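You operate a simulated robot arm through the tools that you are given. There is no shell and no other tool. Be economical: measure what you need, move in short steps, check, and stop when the job is done.

Carry out the task below with a simulated robot arm. There is one attempt and no reset: what you move stays moved.

TASK
Ready the tyre that the job card names for dispatch: cap its bore and pass it out.
Fine: tyre on the red square, blue disc fitted down into the bore, PASS tag on the disc, blue key lit.

It is judged by the outcome, as a careful person would: the job done as asked, and still so three seconds after it is handed in. It fails if anything else is knocked over, pushed out of place, dropped, spilled or broken. Lids that push on must go on centred and level and be pressed home; caps that screw on are set level and turned clockwise until they are tight.

THE ROBOT
A 6-joint arm with a two-finger parallel gripper on a trunk, on a base that drives. Base frame: it is fixed to the floor where the robot stands at the start and does not move with it; the origin is under the middle of the robot, x ahead of it, y to its left, z up; the surface under the hand at the start is at about z = 88. Readings come in cm, degrees, newtons and seconds.
With the tool pointing down near the work surface it reaches from about 36 to 82 cm from the robot's upright axis, wherever it stands. Its first joint turns from -166.0 to 166.0 degrees. Places, roughly: blue disc (23x23x5 cm) [90, -30, 90]; blue key [60, -60, 90]; green key [60, -40, 90]; keypad [60, -50, 90]; red key [60, -50, 90]; red square on the steel desk [50, -20, 90]. Payload 3.91 kg.
Tool frame: the origin (TCP) lies between the finger pads and is the grasp point; the fingertips stand 3 cm ahead of it; z points along the fingers, y is the line along which they close. Largest opening 11 cm; finger width 2, thickness 1; the body of the gripper, 4.8 by 11.2 cm, starts 5.5 cm behind the TCP.
Orientation is that of the tool frame in the base frame, as a unit quaternion [w, x, y, z]. With the fingers straight down and closing along the base's y, the tool's x points along the base's -x, its y along +y and its z along -z.

THE INTERFACE
- The arm moves only by the tool nudge_tool. Its argument "increments" is one flat list of numbers, 7 for each row, row after row: the shift along the tool's x, y, z in cm, then the turn, a rotation vector about the tool's x, y, z in rad, then the finger opening in cm, from 0 to 11. In form: [tx, ty, tz, ax, ay, az, fingers, tx, ty, tz, ax, ay, az, fingers, ...]. A call has 1 to 10 rows; each row is the pose to reach, as a shift and turn from the pose commanded when the call began, along the tool's axes at that moment. Rows are played at 5 a second. More than 5 cm and 8.6 degrees between two rows, or a gripper value outside its range, and nothing of the call is played. Where a pose cannot be reached the arm comes as near as it can. A force on the tool above 40 N (or 10 N above the force at the start of the call, whichever is more), or a blocked arm, ends the call early, and 0.2 s more pass. The fingers move at their own pace (about 4.5 cm/s each) and stop on an object; they squeeze with about 35 N. The grip force told is the motor's: it shows also when the fingers shut on nothing. Time passes only in rows, and 0.2 s behind the last, so rows that repeat a pose let the fingers close. It gives the time, the measured TCP pose, the force on the tool (base axes), the opening and the grip force at its end, in the units of the frame above (readings bear some noise), with the torque about the TCP (base axes, N m) and any sound that the robot's microphone picked up.
- Cameras (640 x 400 px; columns grow to the right, rows downward): "scene" is now at [-1.08, 17.39, 154.1]; the picture's right is [0.17, -0.99, 0.00], its down [-0.68, -0.12, -0.72] and it looks along [0.71, 0.12, -0.69] (base axes); focal length 222 px, centre (320, 200). "wrist" rides on the gripper at [7.7, 0.7, -11.4] in the tool frame; the picture's right is [-0.09, 1.00, 0.00], its down [-0.80, -0.07, -0.59] and it looks along [-0.59, -0.05, 0.80] (tool axes); focal length 270 px, centre (320, 200).
- capture(camera): a new picture of that camera. The clock stands still meanwhile.
- move_column(by): slides the trunk up (or, below 0, down) by that many cm; the arm and the scene camera ride with it, the base frame stays. It gives what a move gives, with no picture.
- roll_base(legs): drives the robot by 1 to 6 legs, each [ahead, turn to the left] in cm and degrees, along the robot's own axes; the way and the turn of a leg run together, so that a leg with both is an arc; at most 150 cm and 180 degrees a leg. The arm and the cameras ride along, it lands a little off, and it stops where it bumps. It gives what a move gives.
- aim_head(pan, tilt): turns the head with the scene camera to pan (to the left, within 155 degrees either way) and tilt (down, from -29 to 69), counted from straight ahead of the robot. It gives what a move gives.
- pixel_to_xyz(camera, pixels): for up to 12 pixels [column, row] of the newest picture of that camera ("zoom" is the newest enlarged one), the place [x, y, z] in the base frame of the surface seen there, good to about 0.2 cm, but the place of the scene camera against the robot may be out by one fixed shift of up to 1.8 cm in any direction. The clock stands still meanwhile.
- close_up(camera, box): a new picture of the part [left, top, right, bottom] of that camera's present view, enlarged. The clock stands still meanwhile.
- close_job(): hands the job in; it is judged then, once.

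Go step by step. Measure first, check grasps and placings, and put right what went wrong. The budget is 80 turns and 60 pictures, counting those below and the enlarged ones. Unless the task says otherwise, let go and move clear before handing in, and close with one line.

The tools are called as a command line: name --argument value ..., lists and objects as JSON in quotes. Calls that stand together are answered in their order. nudge_tool: Moves the arm, as the interface text tells. Its arguments: {"type":"object","properties":{"increments":{"type":"array"}},"required":["increments"]} The other tools are called the same way: move_column (by) slides the trunk up or down; roll_base (legs) drives the base; aim_head (pan, tilt) turns the head that bears the scene camera; capture (camera) takes a picture; pixel_to_xyz (camera, pixels) gives the place of the surface under pixels of a picture; close_up (camera, box) takes an enlarged picture of a part of a camera's view; close_job () hands the job in.

At the start:

```text
time_s: 0.0
tool_pos: [38.56, 20.35, 126.43]
tool_rot: [-0.001, 0.0, 1.0, 0.001]
force: [-0.3, 0.1, 0.9]
ft_torque: [0.0, -0.01, 0.01]
gripper_width: 11.01
finger_force: 0.2
trunk travel left (down, up): [-50.0, 11.0]
robot x, y, heading: [-0.47, 1.82, 0.1]
head pan, tilt: [9.9, 43.7]
```

scene: 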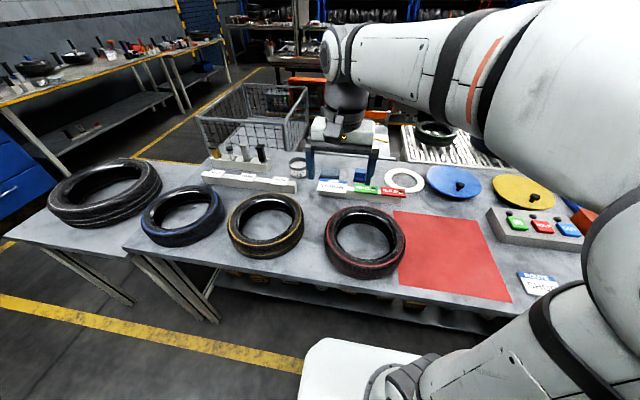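
wrist: 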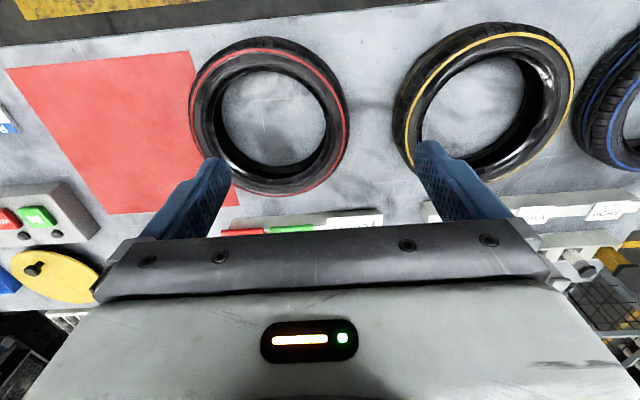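

The scene shows four tyres, a red square, discs, keypad and what may be a job card near pixel (540,283). I'll enlarge the card and the tag area.

close_up --camera "scene" --box '[480, 190, 600, 310]'

close_up --camera "scene" --box '[190, 120, 430, 270]'

```text
3.33 times, centred on (540, 250) of scene
```

zoom: 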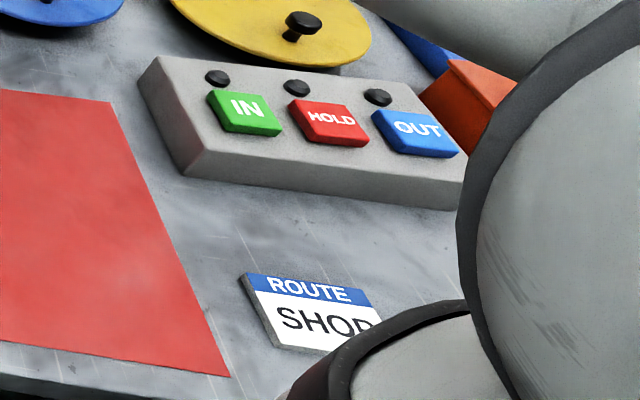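

```text
2.67 times, centred on (310, 195) of scene
```

zoom: 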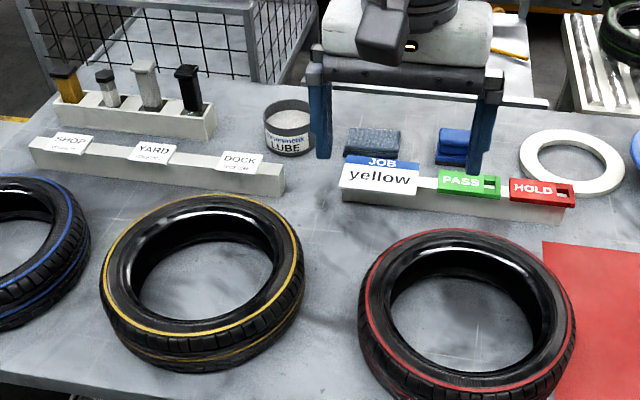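

The job card reads "yellow". Now I measure the yellow tyre, square, disc, tags and keys.

capture --camera "scene"

pixel_to_xyz --camera "scene" --pixels '[[231, 222], [301, 219], [265, 197], [262, 252], [265, 222], [396, 212], [483, 222], [512, 301], [399, 287], [460, 185], [453, 170], [453, 198]]'

pixel_to_xyz --camera "scene" --pixels '[[427, 182], [480, 185], [569, 229], [542, 226], [516, 223], [359, 187], [372, 189], [393, 191], [328, 242], [403, 238], [363, 207], [365, 272]]'

close_up --camera "scene" --box '[220, 180, 310, 264]'

```text
55 pictures are left
```

scene: 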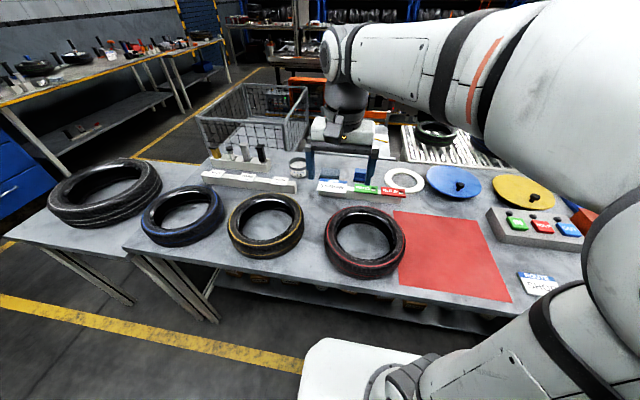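

```text
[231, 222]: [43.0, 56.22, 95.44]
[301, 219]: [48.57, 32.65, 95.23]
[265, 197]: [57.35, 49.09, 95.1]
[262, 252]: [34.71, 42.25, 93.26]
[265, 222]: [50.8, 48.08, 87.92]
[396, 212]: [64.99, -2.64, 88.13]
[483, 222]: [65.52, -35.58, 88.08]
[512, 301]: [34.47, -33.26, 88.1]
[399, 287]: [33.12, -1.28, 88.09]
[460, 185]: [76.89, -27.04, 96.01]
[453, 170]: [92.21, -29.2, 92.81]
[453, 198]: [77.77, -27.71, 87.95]
```

```text
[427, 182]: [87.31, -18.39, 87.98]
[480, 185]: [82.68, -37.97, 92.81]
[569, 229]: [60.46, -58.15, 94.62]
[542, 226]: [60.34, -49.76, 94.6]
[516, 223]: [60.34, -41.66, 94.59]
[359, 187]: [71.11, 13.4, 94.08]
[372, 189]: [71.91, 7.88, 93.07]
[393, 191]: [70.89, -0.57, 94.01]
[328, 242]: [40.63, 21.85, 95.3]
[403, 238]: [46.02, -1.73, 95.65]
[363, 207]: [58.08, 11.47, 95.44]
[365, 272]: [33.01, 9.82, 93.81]
```

```text
4.76 times, centred on (265, 222) of scene
```

zoom: 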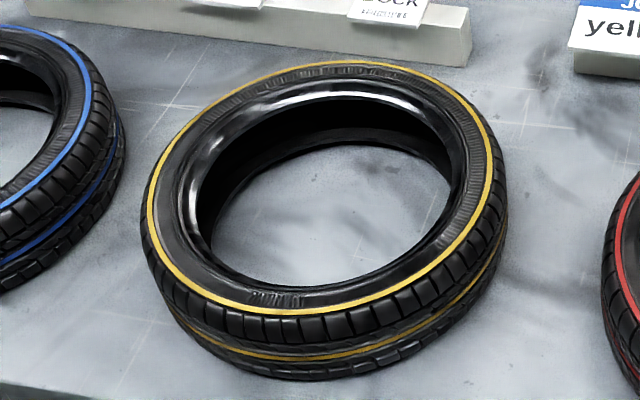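

Yellow tyre sits about (45.8, 44.4), outer radius about 12, top z 95.4; red square is centred near (49.5, -18). I'll move over the tyre's right wall and look with the wrist camera.

nudge_tool --increments '[-2, 4, 0, 0, 0, 0, 11, -4, 8, 0, 0, 0, 0, 11, -4, 12, 0, 0, 0, 0, 11, -4, 16, 0, 0, 0, 0, 11, -4, 16, 0, 0, 0, 0, 11]'

capture --camera "wrist"

capture --camera "scene"

```text
time_s: 1.2
tool_pos: [42.67, 36.54, 126.24]
tool_rot: [0.0, 0.0, 1.0, 0.0]
force: [-0.2, 0.8, -1.2]
ft_torque: [-0.03, -0.02, -0.04]
gripper_width: 11.0
finger_force: 0.1
trunk travel left (down, up): [-50.0, 11.0]
robot x, y, heading: [-0.2, 1.21, -0.3]
head pan, tilt: [9.9, 43.7]
```

```text
53 pictures are left
```

wrist: 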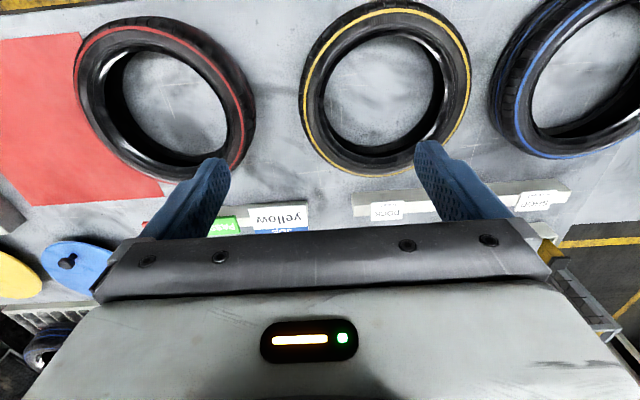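

```text
52 pictures are left
```

scene: 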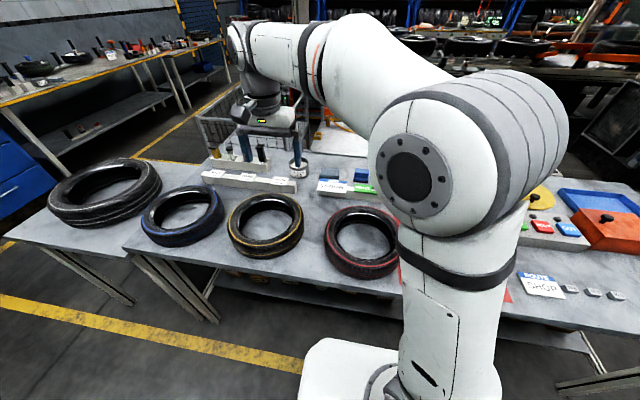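

The wrist view shows the yellow tyre's bore and rim clearly (bore left edge near (323,80), right near (443,80)). I'll measure across it.

pixel_to_xyz --camera "wrist" --pixels '[[303, 85], [310, 85], [316, 85], [321, 85], [330, 85], [433, 85], [445, 85], [455, 85], [467, 85], [388, 8], [388, 28], [388, 165]]'

close_up --camera "wrist" --box '[290, 0, 480, 185]'

pixel_to_xyz --camera "wrist" --pixels '[[84, 33], [163, 187], [300, 216], [212, 228], [68, 260], [165, 22], [245, 95], [75, 85], [170, 170], [42, 262], [85, 243], [100, 265]]'

```text
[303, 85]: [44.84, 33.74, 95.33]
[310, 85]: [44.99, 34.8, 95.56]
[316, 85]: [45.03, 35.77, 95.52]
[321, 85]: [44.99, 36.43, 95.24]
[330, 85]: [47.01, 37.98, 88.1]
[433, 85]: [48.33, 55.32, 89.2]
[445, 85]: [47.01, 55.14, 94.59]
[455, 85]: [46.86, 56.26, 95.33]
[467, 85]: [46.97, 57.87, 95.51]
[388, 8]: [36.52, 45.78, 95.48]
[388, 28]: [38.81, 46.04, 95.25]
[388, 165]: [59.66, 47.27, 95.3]
```

```text
2.16 times, centred on (385, 92) of wrist
```

zoom: 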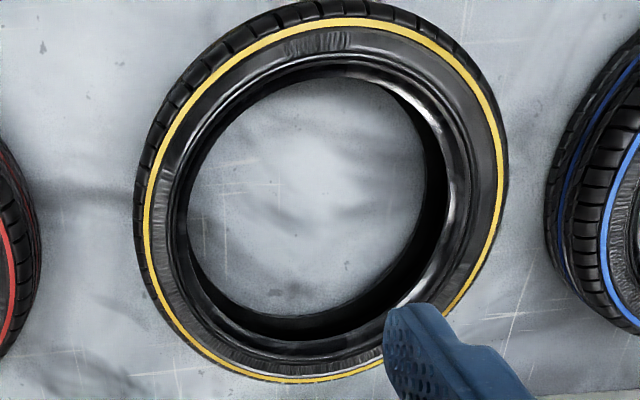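

```text
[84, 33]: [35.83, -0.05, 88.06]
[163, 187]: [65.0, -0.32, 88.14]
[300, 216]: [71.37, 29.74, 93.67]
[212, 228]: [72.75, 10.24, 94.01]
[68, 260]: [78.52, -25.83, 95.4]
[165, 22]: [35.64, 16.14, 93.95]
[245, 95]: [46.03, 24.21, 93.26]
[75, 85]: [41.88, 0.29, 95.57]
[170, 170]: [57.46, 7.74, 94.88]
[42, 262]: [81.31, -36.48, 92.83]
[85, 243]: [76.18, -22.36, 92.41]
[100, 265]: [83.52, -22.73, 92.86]
```

pixel_to_xyz --camera "zoom" --pixels '[[338, 22], [150, 200], [499, 160], [290, 380], [480, 85], [200, 340], [170, 200], [190, 220], [448, 180], [340, 60], [290, 345], [140, 200]]'

```text
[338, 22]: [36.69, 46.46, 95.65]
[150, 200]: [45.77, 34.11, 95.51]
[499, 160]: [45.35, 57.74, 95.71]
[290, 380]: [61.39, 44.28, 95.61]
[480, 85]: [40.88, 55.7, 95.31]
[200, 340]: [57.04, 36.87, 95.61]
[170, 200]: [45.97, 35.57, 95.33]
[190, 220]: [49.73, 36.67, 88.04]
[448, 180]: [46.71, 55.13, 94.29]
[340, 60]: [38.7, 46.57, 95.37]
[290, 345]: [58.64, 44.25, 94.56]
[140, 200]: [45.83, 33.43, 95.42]
```

Tyre centre fits at (49.0, 45.95), wall from about r 9.5 to 12.9, top z 95.5. I'll descend straddling the right wall at (49, 34.8).

nudge_tool --increments '[-3.2, -0.9, 3, 0, 0, 0, 9, -6.4, -1.7, 6, 0, 0, 0, 9, -6.4, -1.7, 11, 0, 0, 0, 9, -6.4, -1.7, 16, 0, 0, 0, 9, -6.4, -1.7, 20, 0, 0, 0, 9, -6.4, -1.7, 24, 0, 0, 0, 9, -6.4, -1.7, 24, 0, 0, 0, 9]'

capture --camera "wrist"

```text
time_s: 2.8
tool_pos: [49.04, 34.67, 102.34]
tool_rot: [0.001, 0.0, 1.0, 0.0]
force: [0.3, 0.0, -0.5]
ft_torque: [0.02, 0.02, -0.04]
gripper_width: 8.98
finger_force: 0.0
trunk travel left (down, up): [-50.0, 11.0]
robot x, y, heading: [0.09, 1.62, 0.0]
head pan, tilt: [9.9, 43.7]
```

```text
50 pictures are left
```

wrist: 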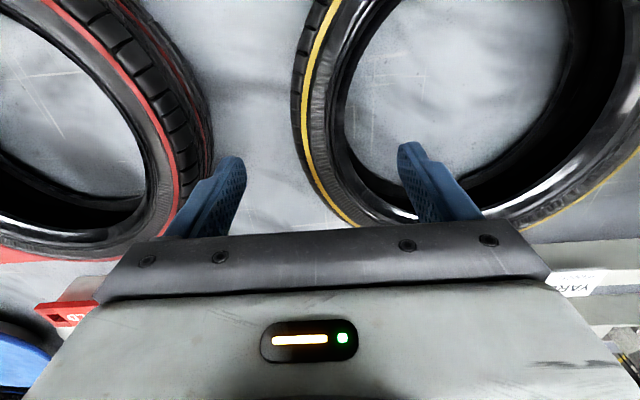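

Fingers straddle the wall with margin to the red tyre. Descend and close.

nudge_tool --increments '[0, 0, 3, 0, 0, 0, 8, 0, 0, 6, 0, 0, 0, 8, 0, 0, 9, 0, 0, 0, 8, 0, 0, 10.5, 0, 0, 0, 8, 0, 0, 10.5, 0, 0, 0, 8]'

nudge_tool --increments '[0, 0, 0, 0, 0, 0, 5, 0, 0, 0, 0, 0, 0, 2, 0, 0, 0, 0, 0, 0, 1.5, 0, 0, 0, 0, 0, 0, 1.5]'

capture --camera "wrist"

```text
time_s: 4.0
tool_pos: [48.84, 34.86, 91.88]
tool_rot: [0.0, 0.0, 1.0, -0.001]
force: [0.2, -0.2, -0.1]
ft_torque: [0.0, -0.02, 0.03]
gripper_width: 8.0
finger_force: 0.0
trunk travel left (down, up): [-50.0, 11.0]
robot x, y, heading: [0.27, 1.36, 0.1]
head pan, tilt: [9.9, 43.7]
```

```text
time_s: 5.0
tool_pos: [49.02, 34.53, 91.97]
tool_rot: [-0.001, 0.001, 1.0, 0.0]
force: [5.0, -6.3, -1.4]
ft_torque: [-0.14, 0.87, 0.05]
gripper_width: 3.95
finger_force: 35.0
trunk travel left (down, up): [-50.0, 11.0]
robot x, y, heading: [-0.24, 1.25, -0.2]
head pan, tilt: [9.9, 43.7]
```

```text
49 pictures are left
```

wrist: 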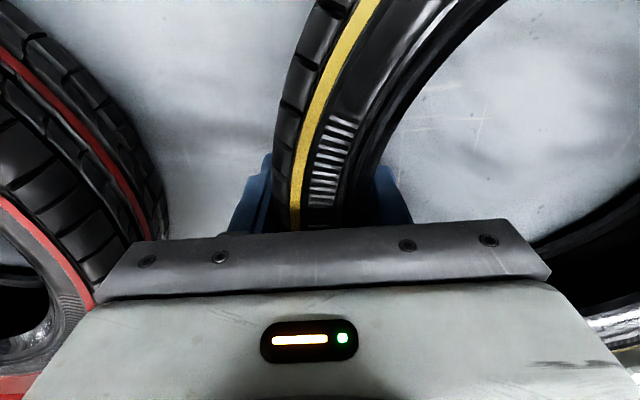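

Gripped at 3.95 cm with 35 N. Lift a little and check for sag.

nudge_tool --increments '[0, 0, -1, 0, 0, 0, 1.5, 0, 0, -2, 0, 0, 0, 1.5, 0, 0, -4, 0, 0, 0, 1.5, 0, 0, -4, 0, 0, 0, 1.5]'

capture --camera "scene"

```text
time_s: 6.0
tool_pos: [49.06, 34.67, 95.88]
tool_rot: [-0.001, 0.0, 1.0, -0.001]
force: [0.5, -0.4, -10.1]
ft_torque: [-1.22, 0.0, -0.03]
gripper_width: 3.99
finger_force: 34.5
trunk travel left (down, up): [-50.0, 11.0]
robot x, y, heading: [0.07, 1.35, -0.1]
head pan, tilt: [9.9, 43.7]
```

```text
48 pictures are left
```

scene: 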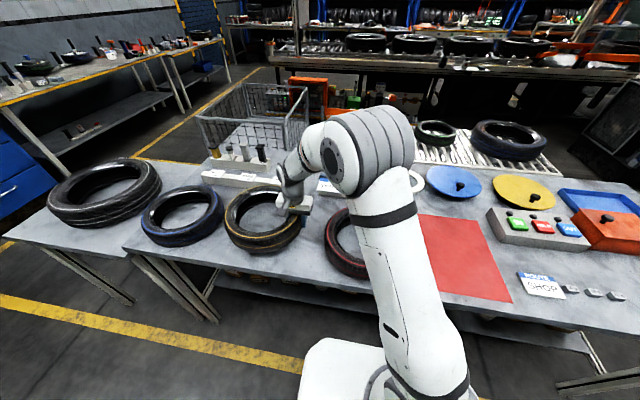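

Held level (10 N, no slip). Raise to clear the red tyre, then traverse toward the red square.

nudge_tool --increments '[0, 0, -3, 0, 0, 0, 1.5, 0, 0, -6, 0, 0, 0, 1.5, 0, 0, -9, 0, 0, 0, 1.5, 0, 0, -12, 0, 0, 0, 1.5, 0, -1.5, -12, 0, 0, 0, 1.5, 0, -5, -12, 0, 0, 0, 1.5, 0, -9, -12, 0, 0, 0, 1.5, 0, -13, -12, 0, 0, 0, 1.5, 0, -17, -12, 0, 0, 0, 1.5, 0, -20, -12, 0, 0, 0, 1.5]'

nudge_tool --increments '[0, -2, 0, 0, 0, 0, 1.5, 0, -6, 0, 0, 0, 0, 1.5, 0, -10.5, 0, 0, 0, 0, 1.5, 0, -15, 0, 0, 0, 0, 1.5, 0, -19.5, 0, 0, 0, 0, 1.5, 0, -24, 0, 0, 0, 0, 1.5, -0.5, -28.5, 0, 0, 0, 0, 1.5, -1, -33, 0, 0, 0, 0, 1.5, -1.4, -36.5, 0, 0, 0, 0, 1.5, -1.4, -38.5, 0, 0, 0, 0, 1.5]'

capture --camera "scene"

capture --camera "wrist"

```text
time_s: 8.2
tool_pos: [49.16, 14.64, 107.89]
tool_rot: [-0.001, -0.001, 1.0, 0.0]
force: [-0.4, 0.3, -11.1]
ft_torque: [-1.25, 0.02, -0.01]
gripper_width: 3.93
finger_force: 35.5
trunk travel left (down, up): [-50.0, 11.0]
robot x, y, heading: [-0.24, 1.55, -0.2]
head pan, tilt: [9.9, 43.7]
```

```text
time_s: 10.4
tool_pos: [50.6, -23.9, 107.73]
tool_rot: [-0.001, 0.0, 1.0, -0.001]
force: [0.4, 0.1, -11.1]
ft_torque: [-1.24, 0.0, 0.06]
gripper_width: 3.94
finger_force: 34.9
trunk travel left (down, up): [-50.0, 11.0]
robot x, y, heading: [0.05, 1.65, -0.2]
head pan, tilt: [9.9, 43.7]
```

```text
47 pictures are left
```

scene: 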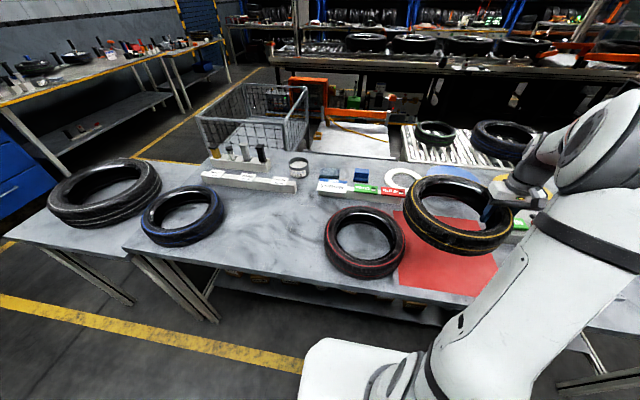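

```text
46 pictures are left
```

wrist: 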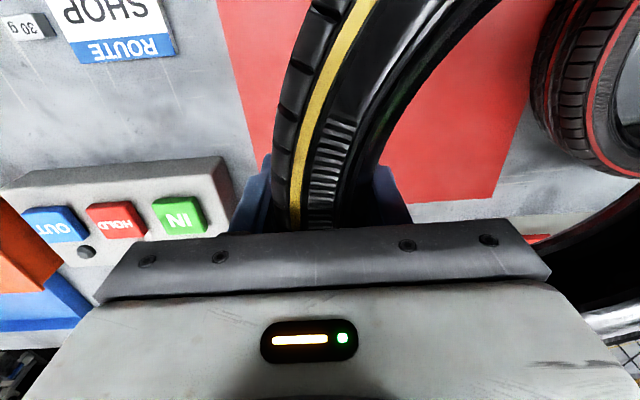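

The tyre is over the square; I'll measure the square's edges and red tyre from the wrist view before lowering.

pixel_to_xyz --camera "wrist" --pixels '[[222, 20], [240, 80], [252, 130], [497, 198], [520, 120], [531, 80], [540, 20], [440, 199], [533, 110], [215, 160], [235, 195]]'

```text
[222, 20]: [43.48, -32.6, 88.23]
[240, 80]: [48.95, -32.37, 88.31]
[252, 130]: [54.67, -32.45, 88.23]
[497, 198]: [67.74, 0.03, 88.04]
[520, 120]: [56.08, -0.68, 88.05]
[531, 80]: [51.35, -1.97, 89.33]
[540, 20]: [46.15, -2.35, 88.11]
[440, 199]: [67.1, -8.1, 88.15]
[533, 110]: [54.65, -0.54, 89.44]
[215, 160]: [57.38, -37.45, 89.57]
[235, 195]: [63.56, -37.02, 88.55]
```

Square spans y -32.5..0, x ~36..67. Shift to TCP (51.2, -28.6) and lower.

nudge_tool --increments '[-0.6, -2.5, 0, 0, 0, 0, 1.5, -0.6, -4.7, 1, 0, 0, 0, 1.5, -0.6, -4.7, 4, 0, 0, 0, 1.5, -0.6, -4.7, 8, 0, 0, 0, 1.5, -0.6, -4.7, 11, 0, 0, 0, 1.5, -0.6, -4.7, 13.5, 0, 0, 0, 1.5, -0.6, -4.7, 14.7, 0, 0, 0, 1.5, -0.6, -4.7, 15.3, 0, 0, 0, 1.5, -0.6, -4.7, 15.8, 0, 0, 0, 1.5, -0.6, -4.7, 15.8, 0, 0, 0, 1.5]'

capture --camera "scene"

```text
time_s: 12.6
tool_pos: [50.89, -28.69, 92.13]
tool_rot: [0.0, 0.0, 1.0, 0.0]
force: [-1.3, -0.3, -4.9]
ft_torque: [-0.45, -0.58, 0.11]
gripper_width: 3.93
finger_force: 34.9
trunk travel left (down, up): [-50.0, 11.0]
robot x, y, heading: [0.11, 1.31, 0.3]
head pan, tilt: [9.9, 43.7]
```

```text
45 pictures are left
```

scene: 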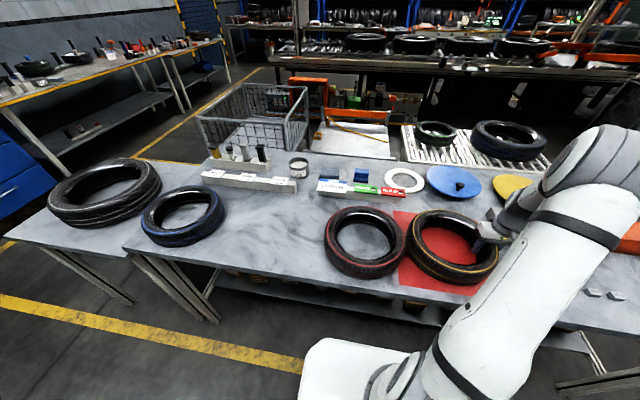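

Tyre is touching down within the square, clear of the red tyre. Release and rise, then view it.

nudge_tool --increments '[0, 0, 0.15, 0, 0, 0, 2.5, 0, 0, 0.15, 0, 0, 0, 5, 0, 0, 0.15, 0, 0, 0, 7.5, 0, 0, 0.15, 0, 0, 0, 8, 0, 0, -3, 0, 0, 0, 8, 0, 0, -7, 0, 0, 0, 8, 0, 0, -12, 0, 0, 0, 8, 0, 0, -17, 0, 0, 0, 8, 0, 0, -22, 0, 0, 0, 8]'

nudge_tool --increments '[0, 3, -4, 0, 0, 0, 11, 0, 6, -8, 0, 0, 0, 11, 0, 9, -12, 0, 0, 0, 11, 0, 9, -12, 0, 0, 0, 11]'

capture --camera "wrist"

capture --camera "scene"

```text
time_s: 14.6
tool_pos: [50.87, -28.18, 114.29]
tool_rot: [0.0, 0.0, 1.0, 0.0]
force: [0.2, 0.2, 0.3]
ft_torque: [0.02, 0.0, 0.01]
gripper_width: 8.03
finger_force: 0.0
trunk travel left (down, up): [-50.0, 11.0]
robot x, y, heading: [-0.16, 1.61, 0.1]
head pan, tilt: [9.9, 43.7]
```

```text
time_s: 15.6
tool_pos: [50.88, -19.52, 126.19]
tool_rot: [0.0, 0.001, 1.0, 0.0]
force: [-0.5, -0.5, -0.6]
ft_torque: [-0.03, -0.02, -0.02]
gripper_width: 11.01
finger_force: 0.1
trunk travel left (down, up): [-50.0, 11.0]
robot x, y, heading: [0.26, 1.08, -0.1]
head pan, tilt: [9.9, 43.7]
```

```text
44 pictures are left
```

wrist: 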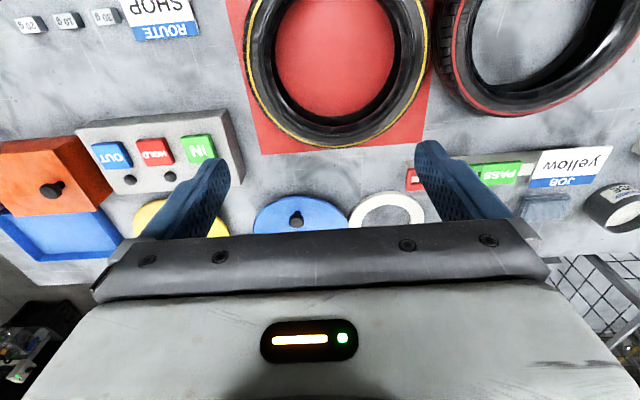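

```text
43 pictures are left
```

scene: 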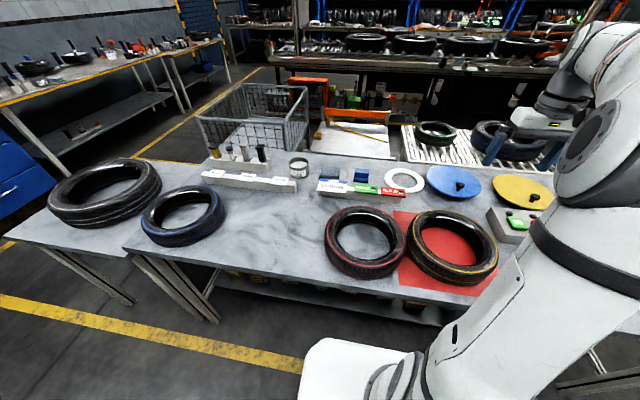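

Tyre is nicely on the red square. Now I inspect the blue disc and its knob up close.

close_up --camera "scene" --box '[380, 150, 560, 262]'

pixel_to_xyz --camera "zoom" --pixels '[[286, 122], [285, 145], [180, 95], [345, 120], [260, 62], [270, 170], [210, 130], [500, 160], [90, 110], [240, 330], [300, 240], [420, 320]]'

pixel_to_xyz --camera "wrist" --pixels '[[297, 217], [297, 224], [255, 222], [347, 222], [300, 197], [328, 203], [270, 203], [336, 208], [262, 208], [495, 172], [520, 168], [412, 178]]'

close_up --camera "wrist" --box '[240, 120, 440, 240]'

```text
3.56 times, centred on (470, 206) of scene
```

zoom: 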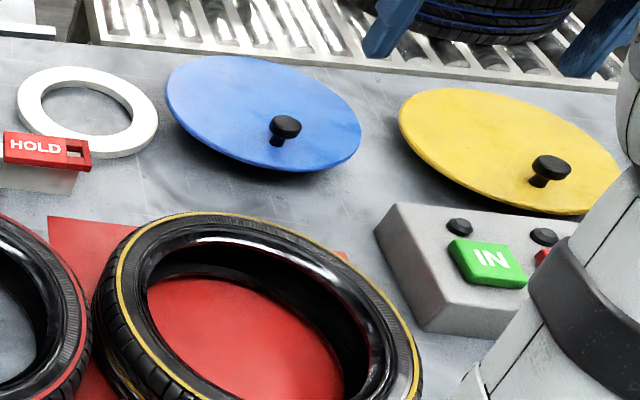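

```text
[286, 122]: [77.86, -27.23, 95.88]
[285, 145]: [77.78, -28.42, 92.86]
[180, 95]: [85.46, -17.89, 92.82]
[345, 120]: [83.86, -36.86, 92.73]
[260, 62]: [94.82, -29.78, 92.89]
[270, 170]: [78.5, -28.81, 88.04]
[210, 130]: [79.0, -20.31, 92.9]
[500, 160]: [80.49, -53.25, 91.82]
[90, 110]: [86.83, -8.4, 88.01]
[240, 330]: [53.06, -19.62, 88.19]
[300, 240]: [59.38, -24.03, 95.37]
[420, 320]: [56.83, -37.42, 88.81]
```

```text
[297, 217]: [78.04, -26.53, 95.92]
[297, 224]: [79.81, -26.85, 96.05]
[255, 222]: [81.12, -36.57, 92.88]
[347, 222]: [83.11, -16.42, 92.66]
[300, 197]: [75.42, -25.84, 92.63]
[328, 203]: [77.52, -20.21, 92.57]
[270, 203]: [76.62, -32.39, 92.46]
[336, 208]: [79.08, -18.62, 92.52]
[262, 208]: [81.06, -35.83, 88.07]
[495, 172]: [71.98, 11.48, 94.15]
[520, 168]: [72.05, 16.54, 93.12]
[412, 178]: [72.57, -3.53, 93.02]
```

```text
3.20 times, centred on (340, 180) of wrist
```

zoom: 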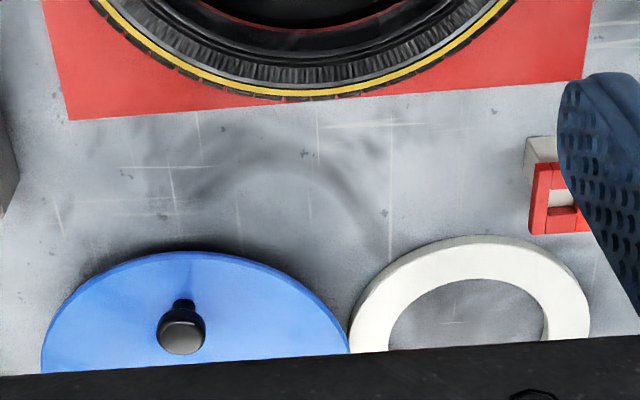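

The disc (centre about (85,-27)) has an off-centre knob at about (78.5,-26.7), just out of reach, so the base must come a bit closer. I'll look down at the clearance between base and desk.

aim_head --pan -10 --tilt 69

capture --camera "scene"

```text
time_s: 16.5
tool_pos: [50.97, -19.53, 126.22]
tool_rot: [0.0, 0.0, 1.0, 0.0]
force: [0.1, 0.9, -0.2]
ft_torque: [-0.02, -0.01, -0.05]
gripper_width: 11.0
finger_force: 0.0
trunk travel left (down, up): [-50.0, 11.0]
robot x, y, heading: [-0.11, 1.59, 0.2]
head pan, tilt: [-10.0, 68.8]
```

```text
40 pictures are left
```

scene: 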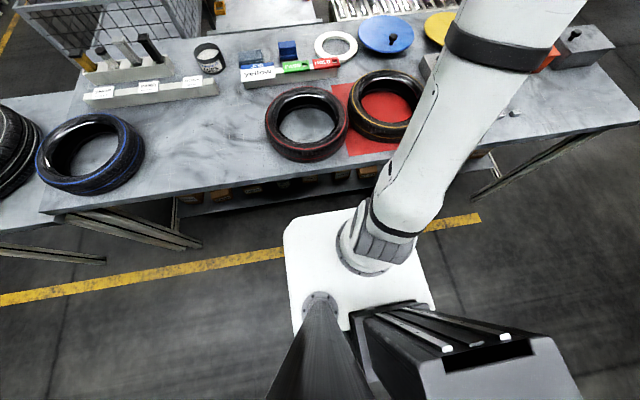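

pixel_to_xyz --camera "scene" --pixels '[[290, 226], [345, 212], [400, 245], [435, 305], [300, 330], [330, 177], [255, 188], [260, 205], [240, 260], [480, 60], [545, 45], [360, 172]]'

```text
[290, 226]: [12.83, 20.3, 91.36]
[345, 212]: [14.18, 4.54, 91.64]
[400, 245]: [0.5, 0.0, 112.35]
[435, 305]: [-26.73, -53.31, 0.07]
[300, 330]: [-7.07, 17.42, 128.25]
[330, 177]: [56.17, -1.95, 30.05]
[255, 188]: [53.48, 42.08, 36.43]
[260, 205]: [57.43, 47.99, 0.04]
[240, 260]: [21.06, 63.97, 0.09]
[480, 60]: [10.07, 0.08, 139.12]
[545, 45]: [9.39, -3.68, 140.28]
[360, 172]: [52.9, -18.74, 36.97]
```

The base front (x≈14) has ~18 cm to the desk edge (x≈33). Drive 9 cm ahead and restore the head view.

roll_base --legs '[[9, 0]]'

aim_head --pan -15 --tilt 50

capture --camera "scene"

capture --camera "wrist"

```text
time_s: 17.6
tool_pos: [60.35, -19.53, 126.19]
tool_rot: [0.0, 0.0, 1.0, 0.0]
force: [0.6, -0.2, -0.4]
ft_torque: [-0.01, 0.04, -0.01]
gripper_width: 10.98
finger_force: 0.1
trunk travel left (down, up): [-50.0, 11.0]
robot x, y, heading: [9.22, 1.14, 0.1]
head pan, tilt: [-10.0, 68.8]
```

```text
time_s: 18.4
tool_pos: [60.14, -19.51, 126.11]
tool_rot: [0.0, 0.0, 1.0, 0.001]
force: [0.0, -0.2, 0.5]
ft_torque: [-0.02, 0.0, 0.02]
gripper_width: 11.0
finger_force: 0.1
trunk travel left (down, up): [-50.0, 11.0]
robot x, y, heading: [9.01, 1.63, 0.2]
head pan, tilt: [-15.0, 50.0]
```

```text
39 pictures are left
```

scene: 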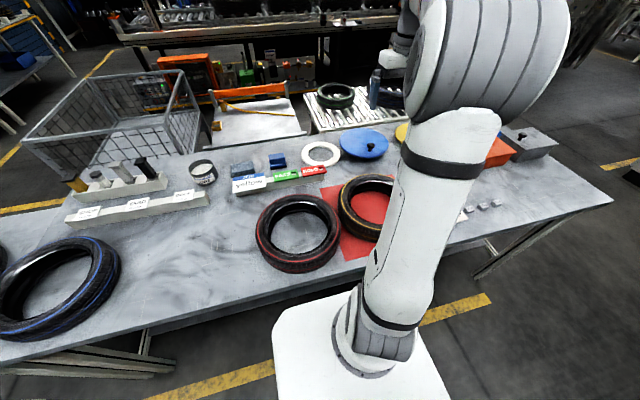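

```text
38 pictures are left
```

wrist: 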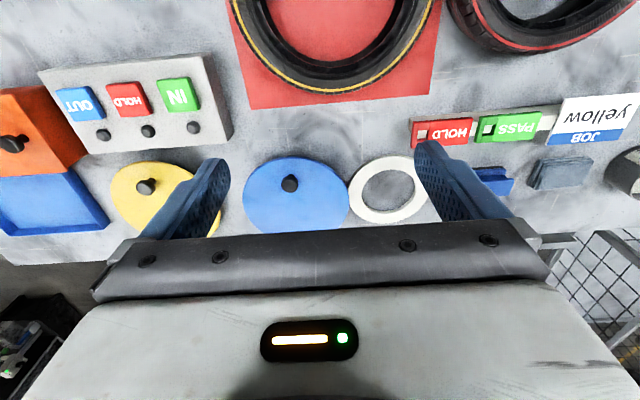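

close_up --camera "wrist" --box '[230, 140, 360, 240]'

pixel_to_xyz --camera "wrist" --pixels '[[245, 192], [347, 192], [290, 158], [296, 230], [255, 171], [330, 166], [245, 200], [347, 205], [290, 182], [290, 188]]'

pixel_to_xyz --camera "zoom" --pixels '[[295, 212], [297, 190], [297, 235], [275, 212], [318, 212]]'

```text
4.00 times, centred on (295, 190) of wrist
```

zoom: 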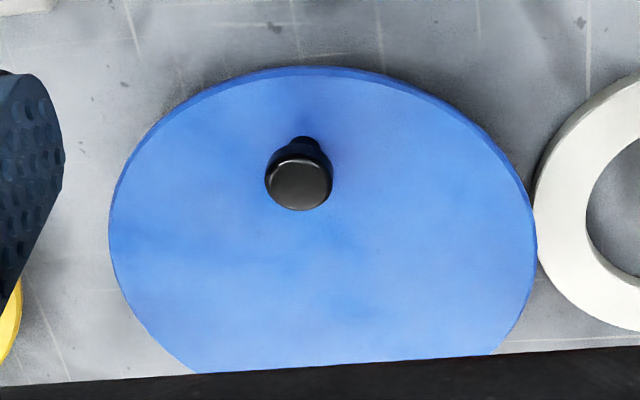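

```text
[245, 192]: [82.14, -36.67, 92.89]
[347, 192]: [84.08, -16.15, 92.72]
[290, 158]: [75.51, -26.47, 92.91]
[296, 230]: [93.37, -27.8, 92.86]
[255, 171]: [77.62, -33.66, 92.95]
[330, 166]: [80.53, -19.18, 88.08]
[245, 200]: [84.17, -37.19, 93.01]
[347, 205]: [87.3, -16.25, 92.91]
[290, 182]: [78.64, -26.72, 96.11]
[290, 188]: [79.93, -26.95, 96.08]
```

```text
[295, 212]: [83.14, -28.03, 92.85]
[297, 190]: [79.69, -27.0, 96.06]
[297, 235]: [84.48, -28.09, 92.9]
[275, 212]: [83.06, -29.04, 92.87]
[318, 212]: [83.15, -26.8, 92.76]
```

Disc fits centre (86.1,-26.8), R≈10.8, knob at (79.4,-26.9) top z 96.1. Before grabbing it I back up to measure the placed tyre's bore precisely.

nudge_tool --increments '[4.5, 1, -1, 0, 0, 0, 11, 9, 2, -2, 0, 0, 0, 11, 13.5, 2, -3, 0, 0, 0, 11, 16, 2, -4, 0, 0, 0, 11, 16, 2, -4, 0, 0, 0, 11]'

close_up --camera "wrist" --box '[220, 0, 450, 160]'

```text
time_s: 19.6
tool_pos: [44.26, -17.59, 130.06]
tool_rot: [0.0, 0.0, 1.0, 0.001]
force: [0.2, 0.3, -0.4]
ft_torque: [0.01, 0.0, -0.01]
gripper_width: 10.99
finger_force: 0.0
trunk travel left (down, up): [-50.0, 11.0]
robot x, y, heading: [9.12, 1.44, -0.0]
head pan, tilt: [-15.0, 50.0]
```

```text
2.50 times, centred on (335, 80) of wrist
```

zoom: 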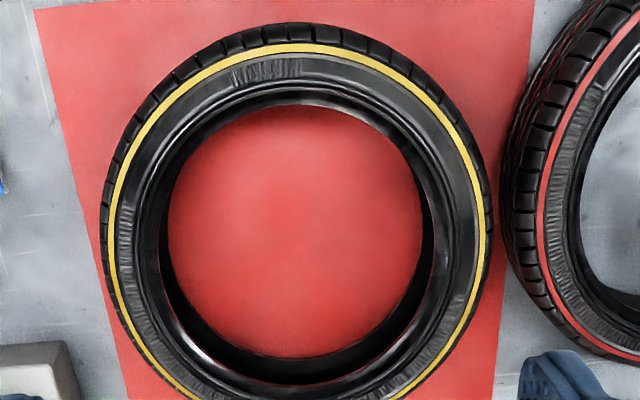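

pixel_to_xyz --camera "zoom" --pixels '[[295, 47], [111, 220], [484, 220], [160, 110], [440, 110], [150, 355], [450, 345], [128, 220], [145, 220], [160, 225], [455, 225], [435, 225]]'

pixel_to_xyz --camera "zoom" --pixels '[[295, 66], [295, 86], [295, 94], [295, 100], [295, 106], [292, 375], [292, 383], [165, 240], [170, 270], [185, 330], [205, 365], [428, 240]]'

```text
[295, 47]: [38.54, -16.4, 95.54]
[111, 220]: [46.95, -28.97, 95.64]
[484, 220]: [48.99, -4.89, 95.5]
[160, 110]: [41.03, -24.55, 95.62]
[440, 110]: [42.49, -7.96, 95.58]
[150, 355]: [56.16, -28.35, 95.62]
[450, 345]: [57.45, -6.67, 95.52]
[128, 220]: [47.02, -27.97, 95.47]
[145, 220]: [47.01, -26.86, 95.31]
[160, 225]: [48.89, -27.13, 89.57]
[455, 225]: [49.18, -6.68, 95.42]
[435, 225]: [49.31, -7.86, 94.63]
```

```text
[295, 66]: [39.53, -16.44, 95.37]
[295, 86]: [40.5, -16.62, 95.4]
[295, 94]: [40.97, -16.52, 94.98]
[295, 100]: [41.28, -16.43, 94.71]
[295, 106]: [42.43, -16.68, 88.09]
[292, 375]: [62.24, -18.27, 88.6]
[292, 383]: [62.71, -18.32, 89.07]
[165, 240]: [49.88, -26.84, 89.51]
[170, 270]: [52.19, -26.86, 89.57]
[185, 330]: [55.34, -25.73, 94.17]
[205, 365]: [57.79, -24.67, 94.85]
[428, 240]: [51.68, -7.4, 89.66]
```

Tyre bore centre is (50.75,-17.15), lip radius ~9.4. Now I go to above the disc's knob while turning the tool 90° so that the fingers close along x (radial to the disc, so it can't swing).

nudge_tool --increments '[-3.5, -0.9, 1, 0, 0, 0.14, 8, -7, -1.8, 2, 0, 0, 0.28, 8, -10.5, -2.7, 3, 0, 0, 0.42, 8, -14, -3.6, 4, 0, 0, 0.56, 8, -17.5, -4.5, 5, 0, 0, 0.7, 8, -21, -5.5, 6, 0, 0, 0.84, 8, -24.5, -6.4, 7, 0, 0, 0.98, 8, -28, -7.4, 9, 0, 0, 1.12, 8, -31.5, -8.3, 11, 0, 0, 1.26, 8, -35.1, -9.3, 13, 0, 0, 1.4, 8]'

nudge_tool --increments '[0, 0, 0, 0, 0, 0.085, 7, 0, 0, 0, 0, 0, 0.1708, 7, 0, 0, 0, 0, 0, 0.1708, 7]'

capture --camera "wrist"

capture --camera "scene"

```text
time_s: 21.8
tool_pos: [79.29, -27.05, 116.88]
tool_rot: [-0.002, 0.645, 0.764, 0.0]
force: [0.5, -0.1, -0.4]
ft_torque: [0.01, 0.01, 0.0]
gripper_width: 7.98
finger_force: 0.0
trunk travel left (down, up): [-50.0, 11.0]
robot x, y, heading: [9.44, 1.14, -0.0]
head pan, tilt: [-15.0, 50.0]
```

```text
time_s: 22.6
tool_pos: [79.28, -26.98, 117.11]
tool_rot: [0.0, 0.707, 0.707, -0.001]
force: [0.3, 0.1, 0.7]
ft_torque: [0.0, 0.03, 0.01]
gripper_width: 6.99
finger_force: 0.1
trunk travel left (down, up): [-50.0, 11.0]
robot x, y, heading: [8.89, 1.44, 0.1]
head pan, tilt: [-15.0, 50.0]
```

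```text
35 pictures are left
```

wrist: 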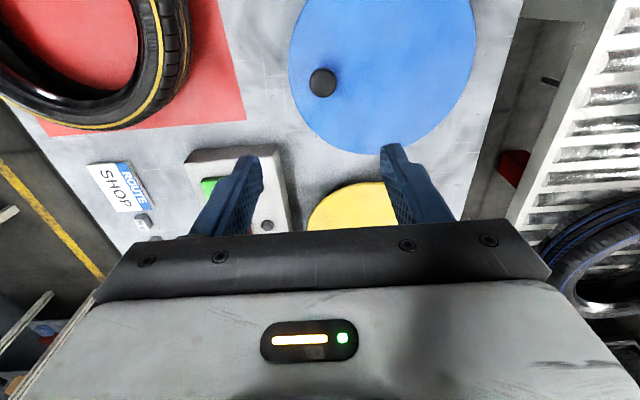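

```text
34 pictures are left
```

scene: 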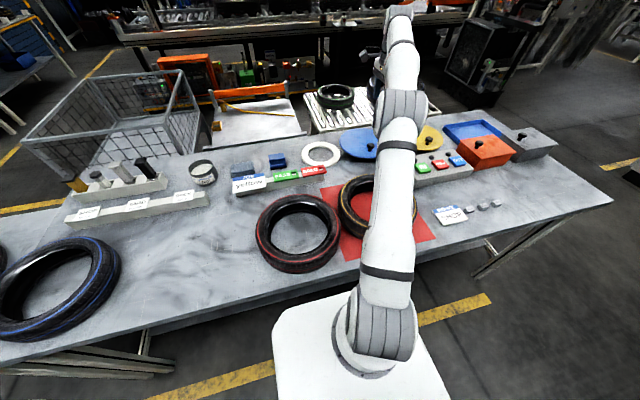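

The knob is at (323,82) in this wrist view with the whole disc rim visible; measure both.

pixel_to_xyz --camera "wrist" --pixels '[[323, 76], [323, 88], [314, 82], [333, 82], [323, 82], [291, 60], [475, 50], [380, 152], [440, 130], [312, 115], [300, 22], [468, 85]]'

close_up --camera "wrist" --box '[280, 40, 380, 120]'

```text
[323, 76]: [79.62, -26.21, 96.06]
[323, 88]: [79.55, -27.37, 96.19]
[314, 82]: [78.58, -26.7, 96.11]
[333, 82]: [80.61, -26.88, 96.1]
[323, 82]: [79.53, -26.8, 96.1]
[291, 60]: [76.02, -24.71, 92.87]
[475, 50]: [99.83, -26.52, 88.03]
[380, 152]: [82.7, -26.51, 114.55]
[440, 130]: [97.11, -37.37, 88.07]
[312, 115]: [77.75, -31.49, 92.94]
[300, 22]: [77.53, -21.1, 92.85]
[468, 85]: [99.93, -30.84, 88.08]
```

```text
5.00 times, centred on (330, 80) of wrist
```

zoom: 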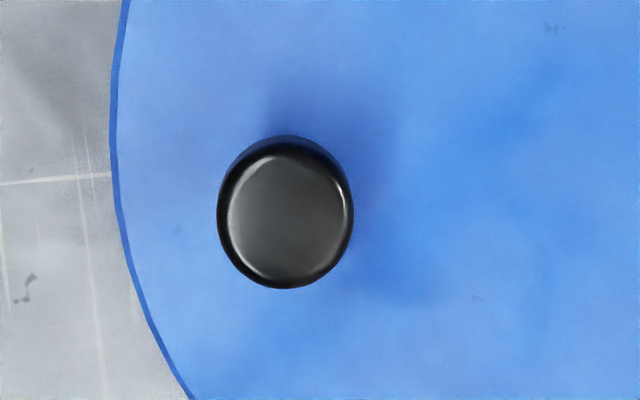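

pixel_to_xyz --camera "wrist" --pixels '[[473, 25], [472, 40], [466, 70], [455, 95], [430, 130], [410, 145], [350, 145], [325, 128], [303, 103], [291, 40], [293, 75], [307, 4]]'

```text
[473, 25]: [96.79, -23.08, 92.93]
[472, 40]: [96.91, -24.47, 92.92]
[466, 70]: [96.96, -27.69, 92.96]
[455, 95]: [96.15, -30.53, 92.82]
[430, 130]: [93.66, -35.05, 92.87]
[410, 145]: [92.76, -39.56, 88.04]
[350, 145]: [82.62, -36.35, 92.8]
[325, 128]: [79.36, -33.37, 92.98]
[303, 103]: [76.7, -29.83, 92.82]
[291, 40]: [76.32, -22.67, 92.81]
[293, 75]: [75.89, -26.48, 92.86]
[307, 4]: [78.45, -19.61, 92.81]
```

Disc centre ≈(86.35,-26.65), knob centre (79.55,-26.8), cap top 96.1. Descend with tips just above the disc face, then close.

nudge_tool --increments '[0.15, 0.25, 5, 0, 0, 0, 7, 0.15, 0.25, 10, 0, 0, 0, 7, 0.15, 0.25, 15, 0, 0, 0, 7, 0.15, 0.25, 18, 0, 0, 0, 7, 0.15, 0.25, 20, 0, 0, 0, 7, 0.15, 0.25, 20.8, 0, 0, 0, 7, 0.15, 0.25, 20.8, 0, 0, 0, 7]'

nudge_tool --increments '[0, 0, 0, 0, 0, 0, 4, 0, 0, 0, 0, 0, 0, 1.5, 0, 0, 0, 0, 0, 0, 0.5, 0, 0, 0, 0, 0, 0, 0.5]'

capture --camera "wrist"

```text
time_s: 24.2
tool_pos: [79.59, -26.58, 96.3]
tool_rot: [0.0, 0.707, 0.707, 0.0]
force: [0.1, 0.0, 0.8]
ft_torque: [0.0, 0.03, -0.05]
gripper_width: 7.0
finger_force: 0.0
trunk travel left (down, up): [-50.0, 11.0]
robot x, y, heading: [8.91, 1.51, -0.2]
head pan, tilt: [-15.0, 50.0]
```

```text
time_s: 25.2
tool_pos: [79.7, -26.45, 96.21]
tool_rot: [0.0, 0.707, 0.707, 0.0]
force: [0.1, -0.1, -0.4]
ft_torque: [0.01, 0.01, 0.0]
gripper_width: 3.08
finger_force: 35.4
trunk travel left (down, up): [-50.0, 11.0]
robot x, y, heading: [9.12, 1.47, 0.1]
head pan, tilt: [-15.0, 50.0]
```

```text
32 pictures are left
```

wrist: 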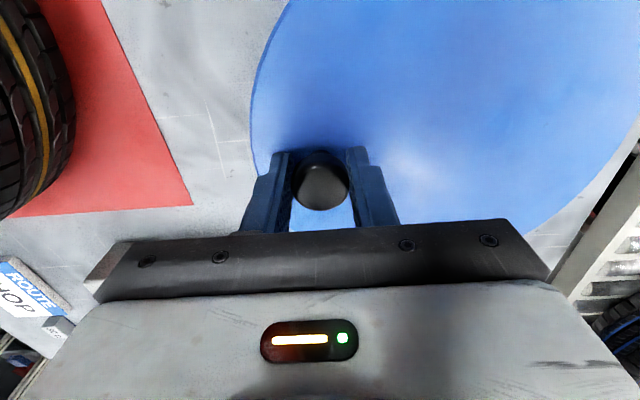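

Knob gripped (3.08 cm). Test lift of 2 cm.

nudge_tool --increments '[0, 0, -0.5, 0, 0, 0, 0.5, 0, 0, -1, 0, 0, 0, 0.5, 0, 0, -2, 0, 0, 0, 0.5, 0, 0, -2, 0, 0, 0, 0.5]'

capture --camera "wrist"

pixel_to_xyz --camera "wrist" --pixels '[[270, 100], [300, 30], [420, 40], [540, 40], [600, 80], [560, 180], [480, 150], [420, 170], [258, 120], [310, 215]]'

```text
time_s: 26.2
tool_pos: [79.5, -26.79, 98.38]
tool_rot: [0.001, 0.707, 0.707, 0.0]
force: [0.3, 0.7, -1.5]
ft_torque: [-0.01, 0.07, 0.01]
gripper_width: 3.07
finger_force: 34.6
trunk travel left (down, up): [-50.0, 11.0]
robot x, y, heading: [9.5, 1.72, -0.1]
head pan, tilt: [-15.0, 50.0]
```

```text
31 pictures are left
```

wrist: 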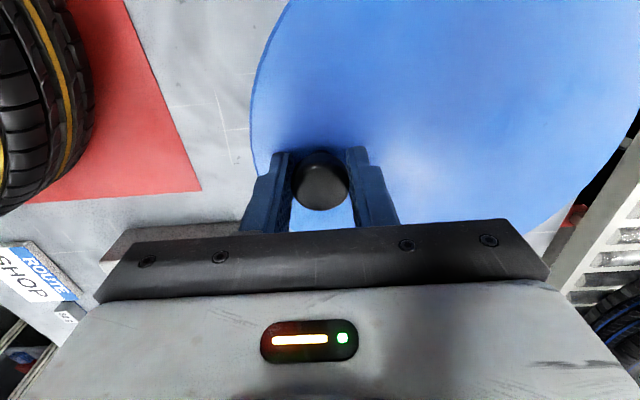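

```text
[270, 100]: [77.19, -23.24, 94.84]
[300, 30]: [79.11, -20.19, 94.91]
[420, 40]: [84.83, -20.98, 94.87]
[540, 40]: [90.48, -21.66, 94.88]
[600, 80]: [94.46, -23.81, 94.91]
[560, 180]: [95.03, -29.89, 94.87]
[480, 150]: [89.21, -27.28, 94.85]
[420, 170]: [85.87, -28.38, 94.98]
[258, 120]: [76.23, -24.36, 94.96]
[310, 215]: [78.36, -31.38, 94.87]
```

Disc is level (all points z 94.9) and light. Raise and carry over the tyre to TCP (43.95,-17.25).

nudge_tool --increments '[0, 0, -4, 0, 0, 0, 0.5, 0, 0, -8, 0, 0, 0, 0.5, 0.5, -2, -10, 0, 0, 0, 0.5, 1.7, -6.4, -10, 0, 0, 0, 0.5, 2.9, -10.8, -10, 0, 0, 0, 0.5, 4.1, -15.2, -10, 0, 0, 0, 0.5, 5.2, -19.6, -10, 0, 0, 0, 0.5, 6.4, -24, -10, 0, 0, 0, 0.5, 7.5, -28, -10, 0, 0, 0, 0.5, 8.1, -30, -10, 0, 0, 0, 0.5]'

nudge_tool --increments '[0.7, -3, 0, 0, 0, 0, 0.5, 1.4, -5.6, 0, 0, 0, 0, 0.5, 1.4, -5.6, 0, 0, 0, 0, 0.5]'

capture --camera "wrist"

capture --camera "scene"

```text
time_s: 28.4
tool_pos: [49.47, -18.83, 108.01]
tool_rot: [0.0, 0.707, 0.707, 0.0]
force: [-0.2, 0.0, -1.3]
ft_torque: [-0.05, 0.09, 0.0]
gripper_width: 3.07
finger_force: 35.4
trunk travel left (down, up): [-50.0, 11.0]
robot x, y, heading: [9.19, 1.18, 0.1]
head pan, tilt: [-15.0, 50.0]
```

```text
time_s: 29.2
tool_pos: [43.88, -17.29, 108.09]
tool_rot: [0.0, 0.707, 0.707, -0.001]
force: [0.6, -0.6, -1.3]
ft_torque: [0.05, 0.1, 0.01]
gripper_width: 3.07
finger_force: 35.0
trunk travel left (down, up): [-50.0, 11.0]
robot x, y, heading: [9.39, 1.56, 0.1]
head pan, tilt: [-15.0, 50.0]
```

```text
30 pictures are left
```

wrist: 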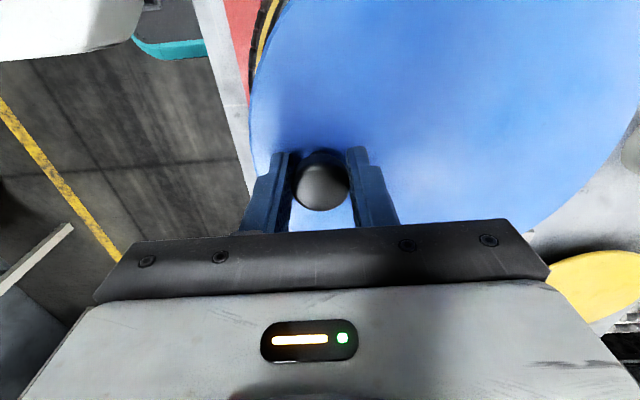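

```text
29 pictures are left
```

scene: 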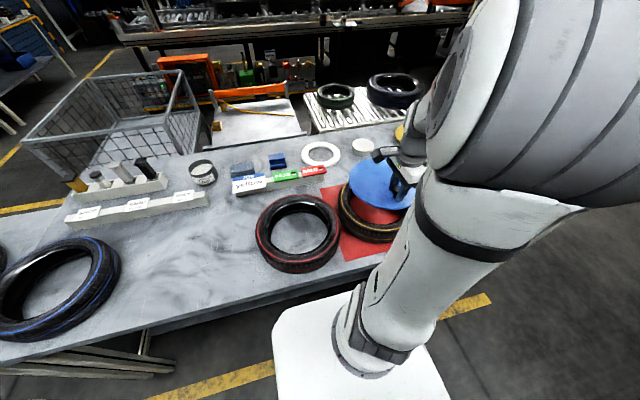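

A white puck was under the disc (a stand), so the disc is thinner than assumed. I'll look closer at the disc edge and the tyre's rim.

close_up --camera "scene" --box '[330, 130, 440, 250]'

pixel_to_xyz --camera "zoom" --pixels '[[150, 40], [190, 60], [130, 130], [150, 240], [260, 250], [110, 260]]'

```text
3.33 times, centred on (385, 190) of scene
```

zoom: 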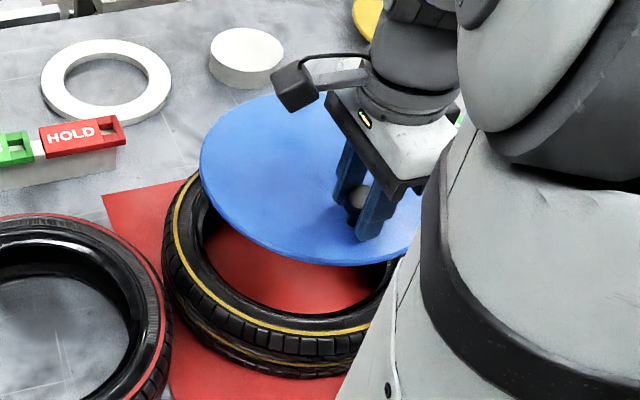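

```text
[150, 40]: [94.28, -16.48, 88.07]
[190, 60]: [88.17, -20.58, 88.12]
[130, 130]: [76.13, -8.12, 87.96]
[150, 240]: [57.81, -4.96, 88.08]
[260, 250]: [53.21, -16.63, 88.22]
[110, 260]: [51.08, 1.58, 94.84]
```

pixel_to_xyz --camera "wrist" --pixels '[[254, 130], [251, 100], [254, 70], [262, 40], [280, 5], [637, 110], [625, 145], [605, 178], [570, 208], [545, 224], [258, 150], [264, 170]]'

pixel_to_xyz --camera "zoom" --pixels '[[245, 45], [245, 75], [215, 60], [203, 160], [240, 115], [300, 262], [210, 190], [250, 235], [340, 266], [400, 255]]'

```text
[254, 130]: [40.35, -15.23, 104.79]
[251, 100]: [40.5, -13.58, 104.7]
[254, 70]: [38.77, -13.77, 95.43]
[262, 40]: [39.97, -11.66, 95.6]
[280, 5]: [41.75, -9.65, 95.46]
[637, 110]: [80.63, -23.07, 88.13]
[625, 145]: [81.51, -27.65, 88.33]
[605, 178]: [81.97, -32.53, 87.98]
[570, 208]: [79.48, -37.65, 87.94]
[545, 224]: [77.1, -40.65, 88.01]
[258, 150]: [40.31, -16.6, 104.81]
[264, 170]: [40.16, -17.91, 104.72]
```

```text
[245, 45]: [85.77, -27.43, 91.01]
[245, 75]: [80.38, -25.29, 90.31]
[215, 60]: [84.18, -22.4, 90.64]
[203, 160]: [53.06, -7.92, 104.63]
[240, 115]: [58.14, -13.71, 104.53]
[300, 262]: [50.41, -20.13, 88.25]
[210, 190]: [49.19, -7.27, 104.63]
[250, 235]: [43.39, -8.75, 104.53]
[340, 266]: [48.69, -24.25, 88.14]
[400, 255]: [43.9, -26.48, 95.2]
```

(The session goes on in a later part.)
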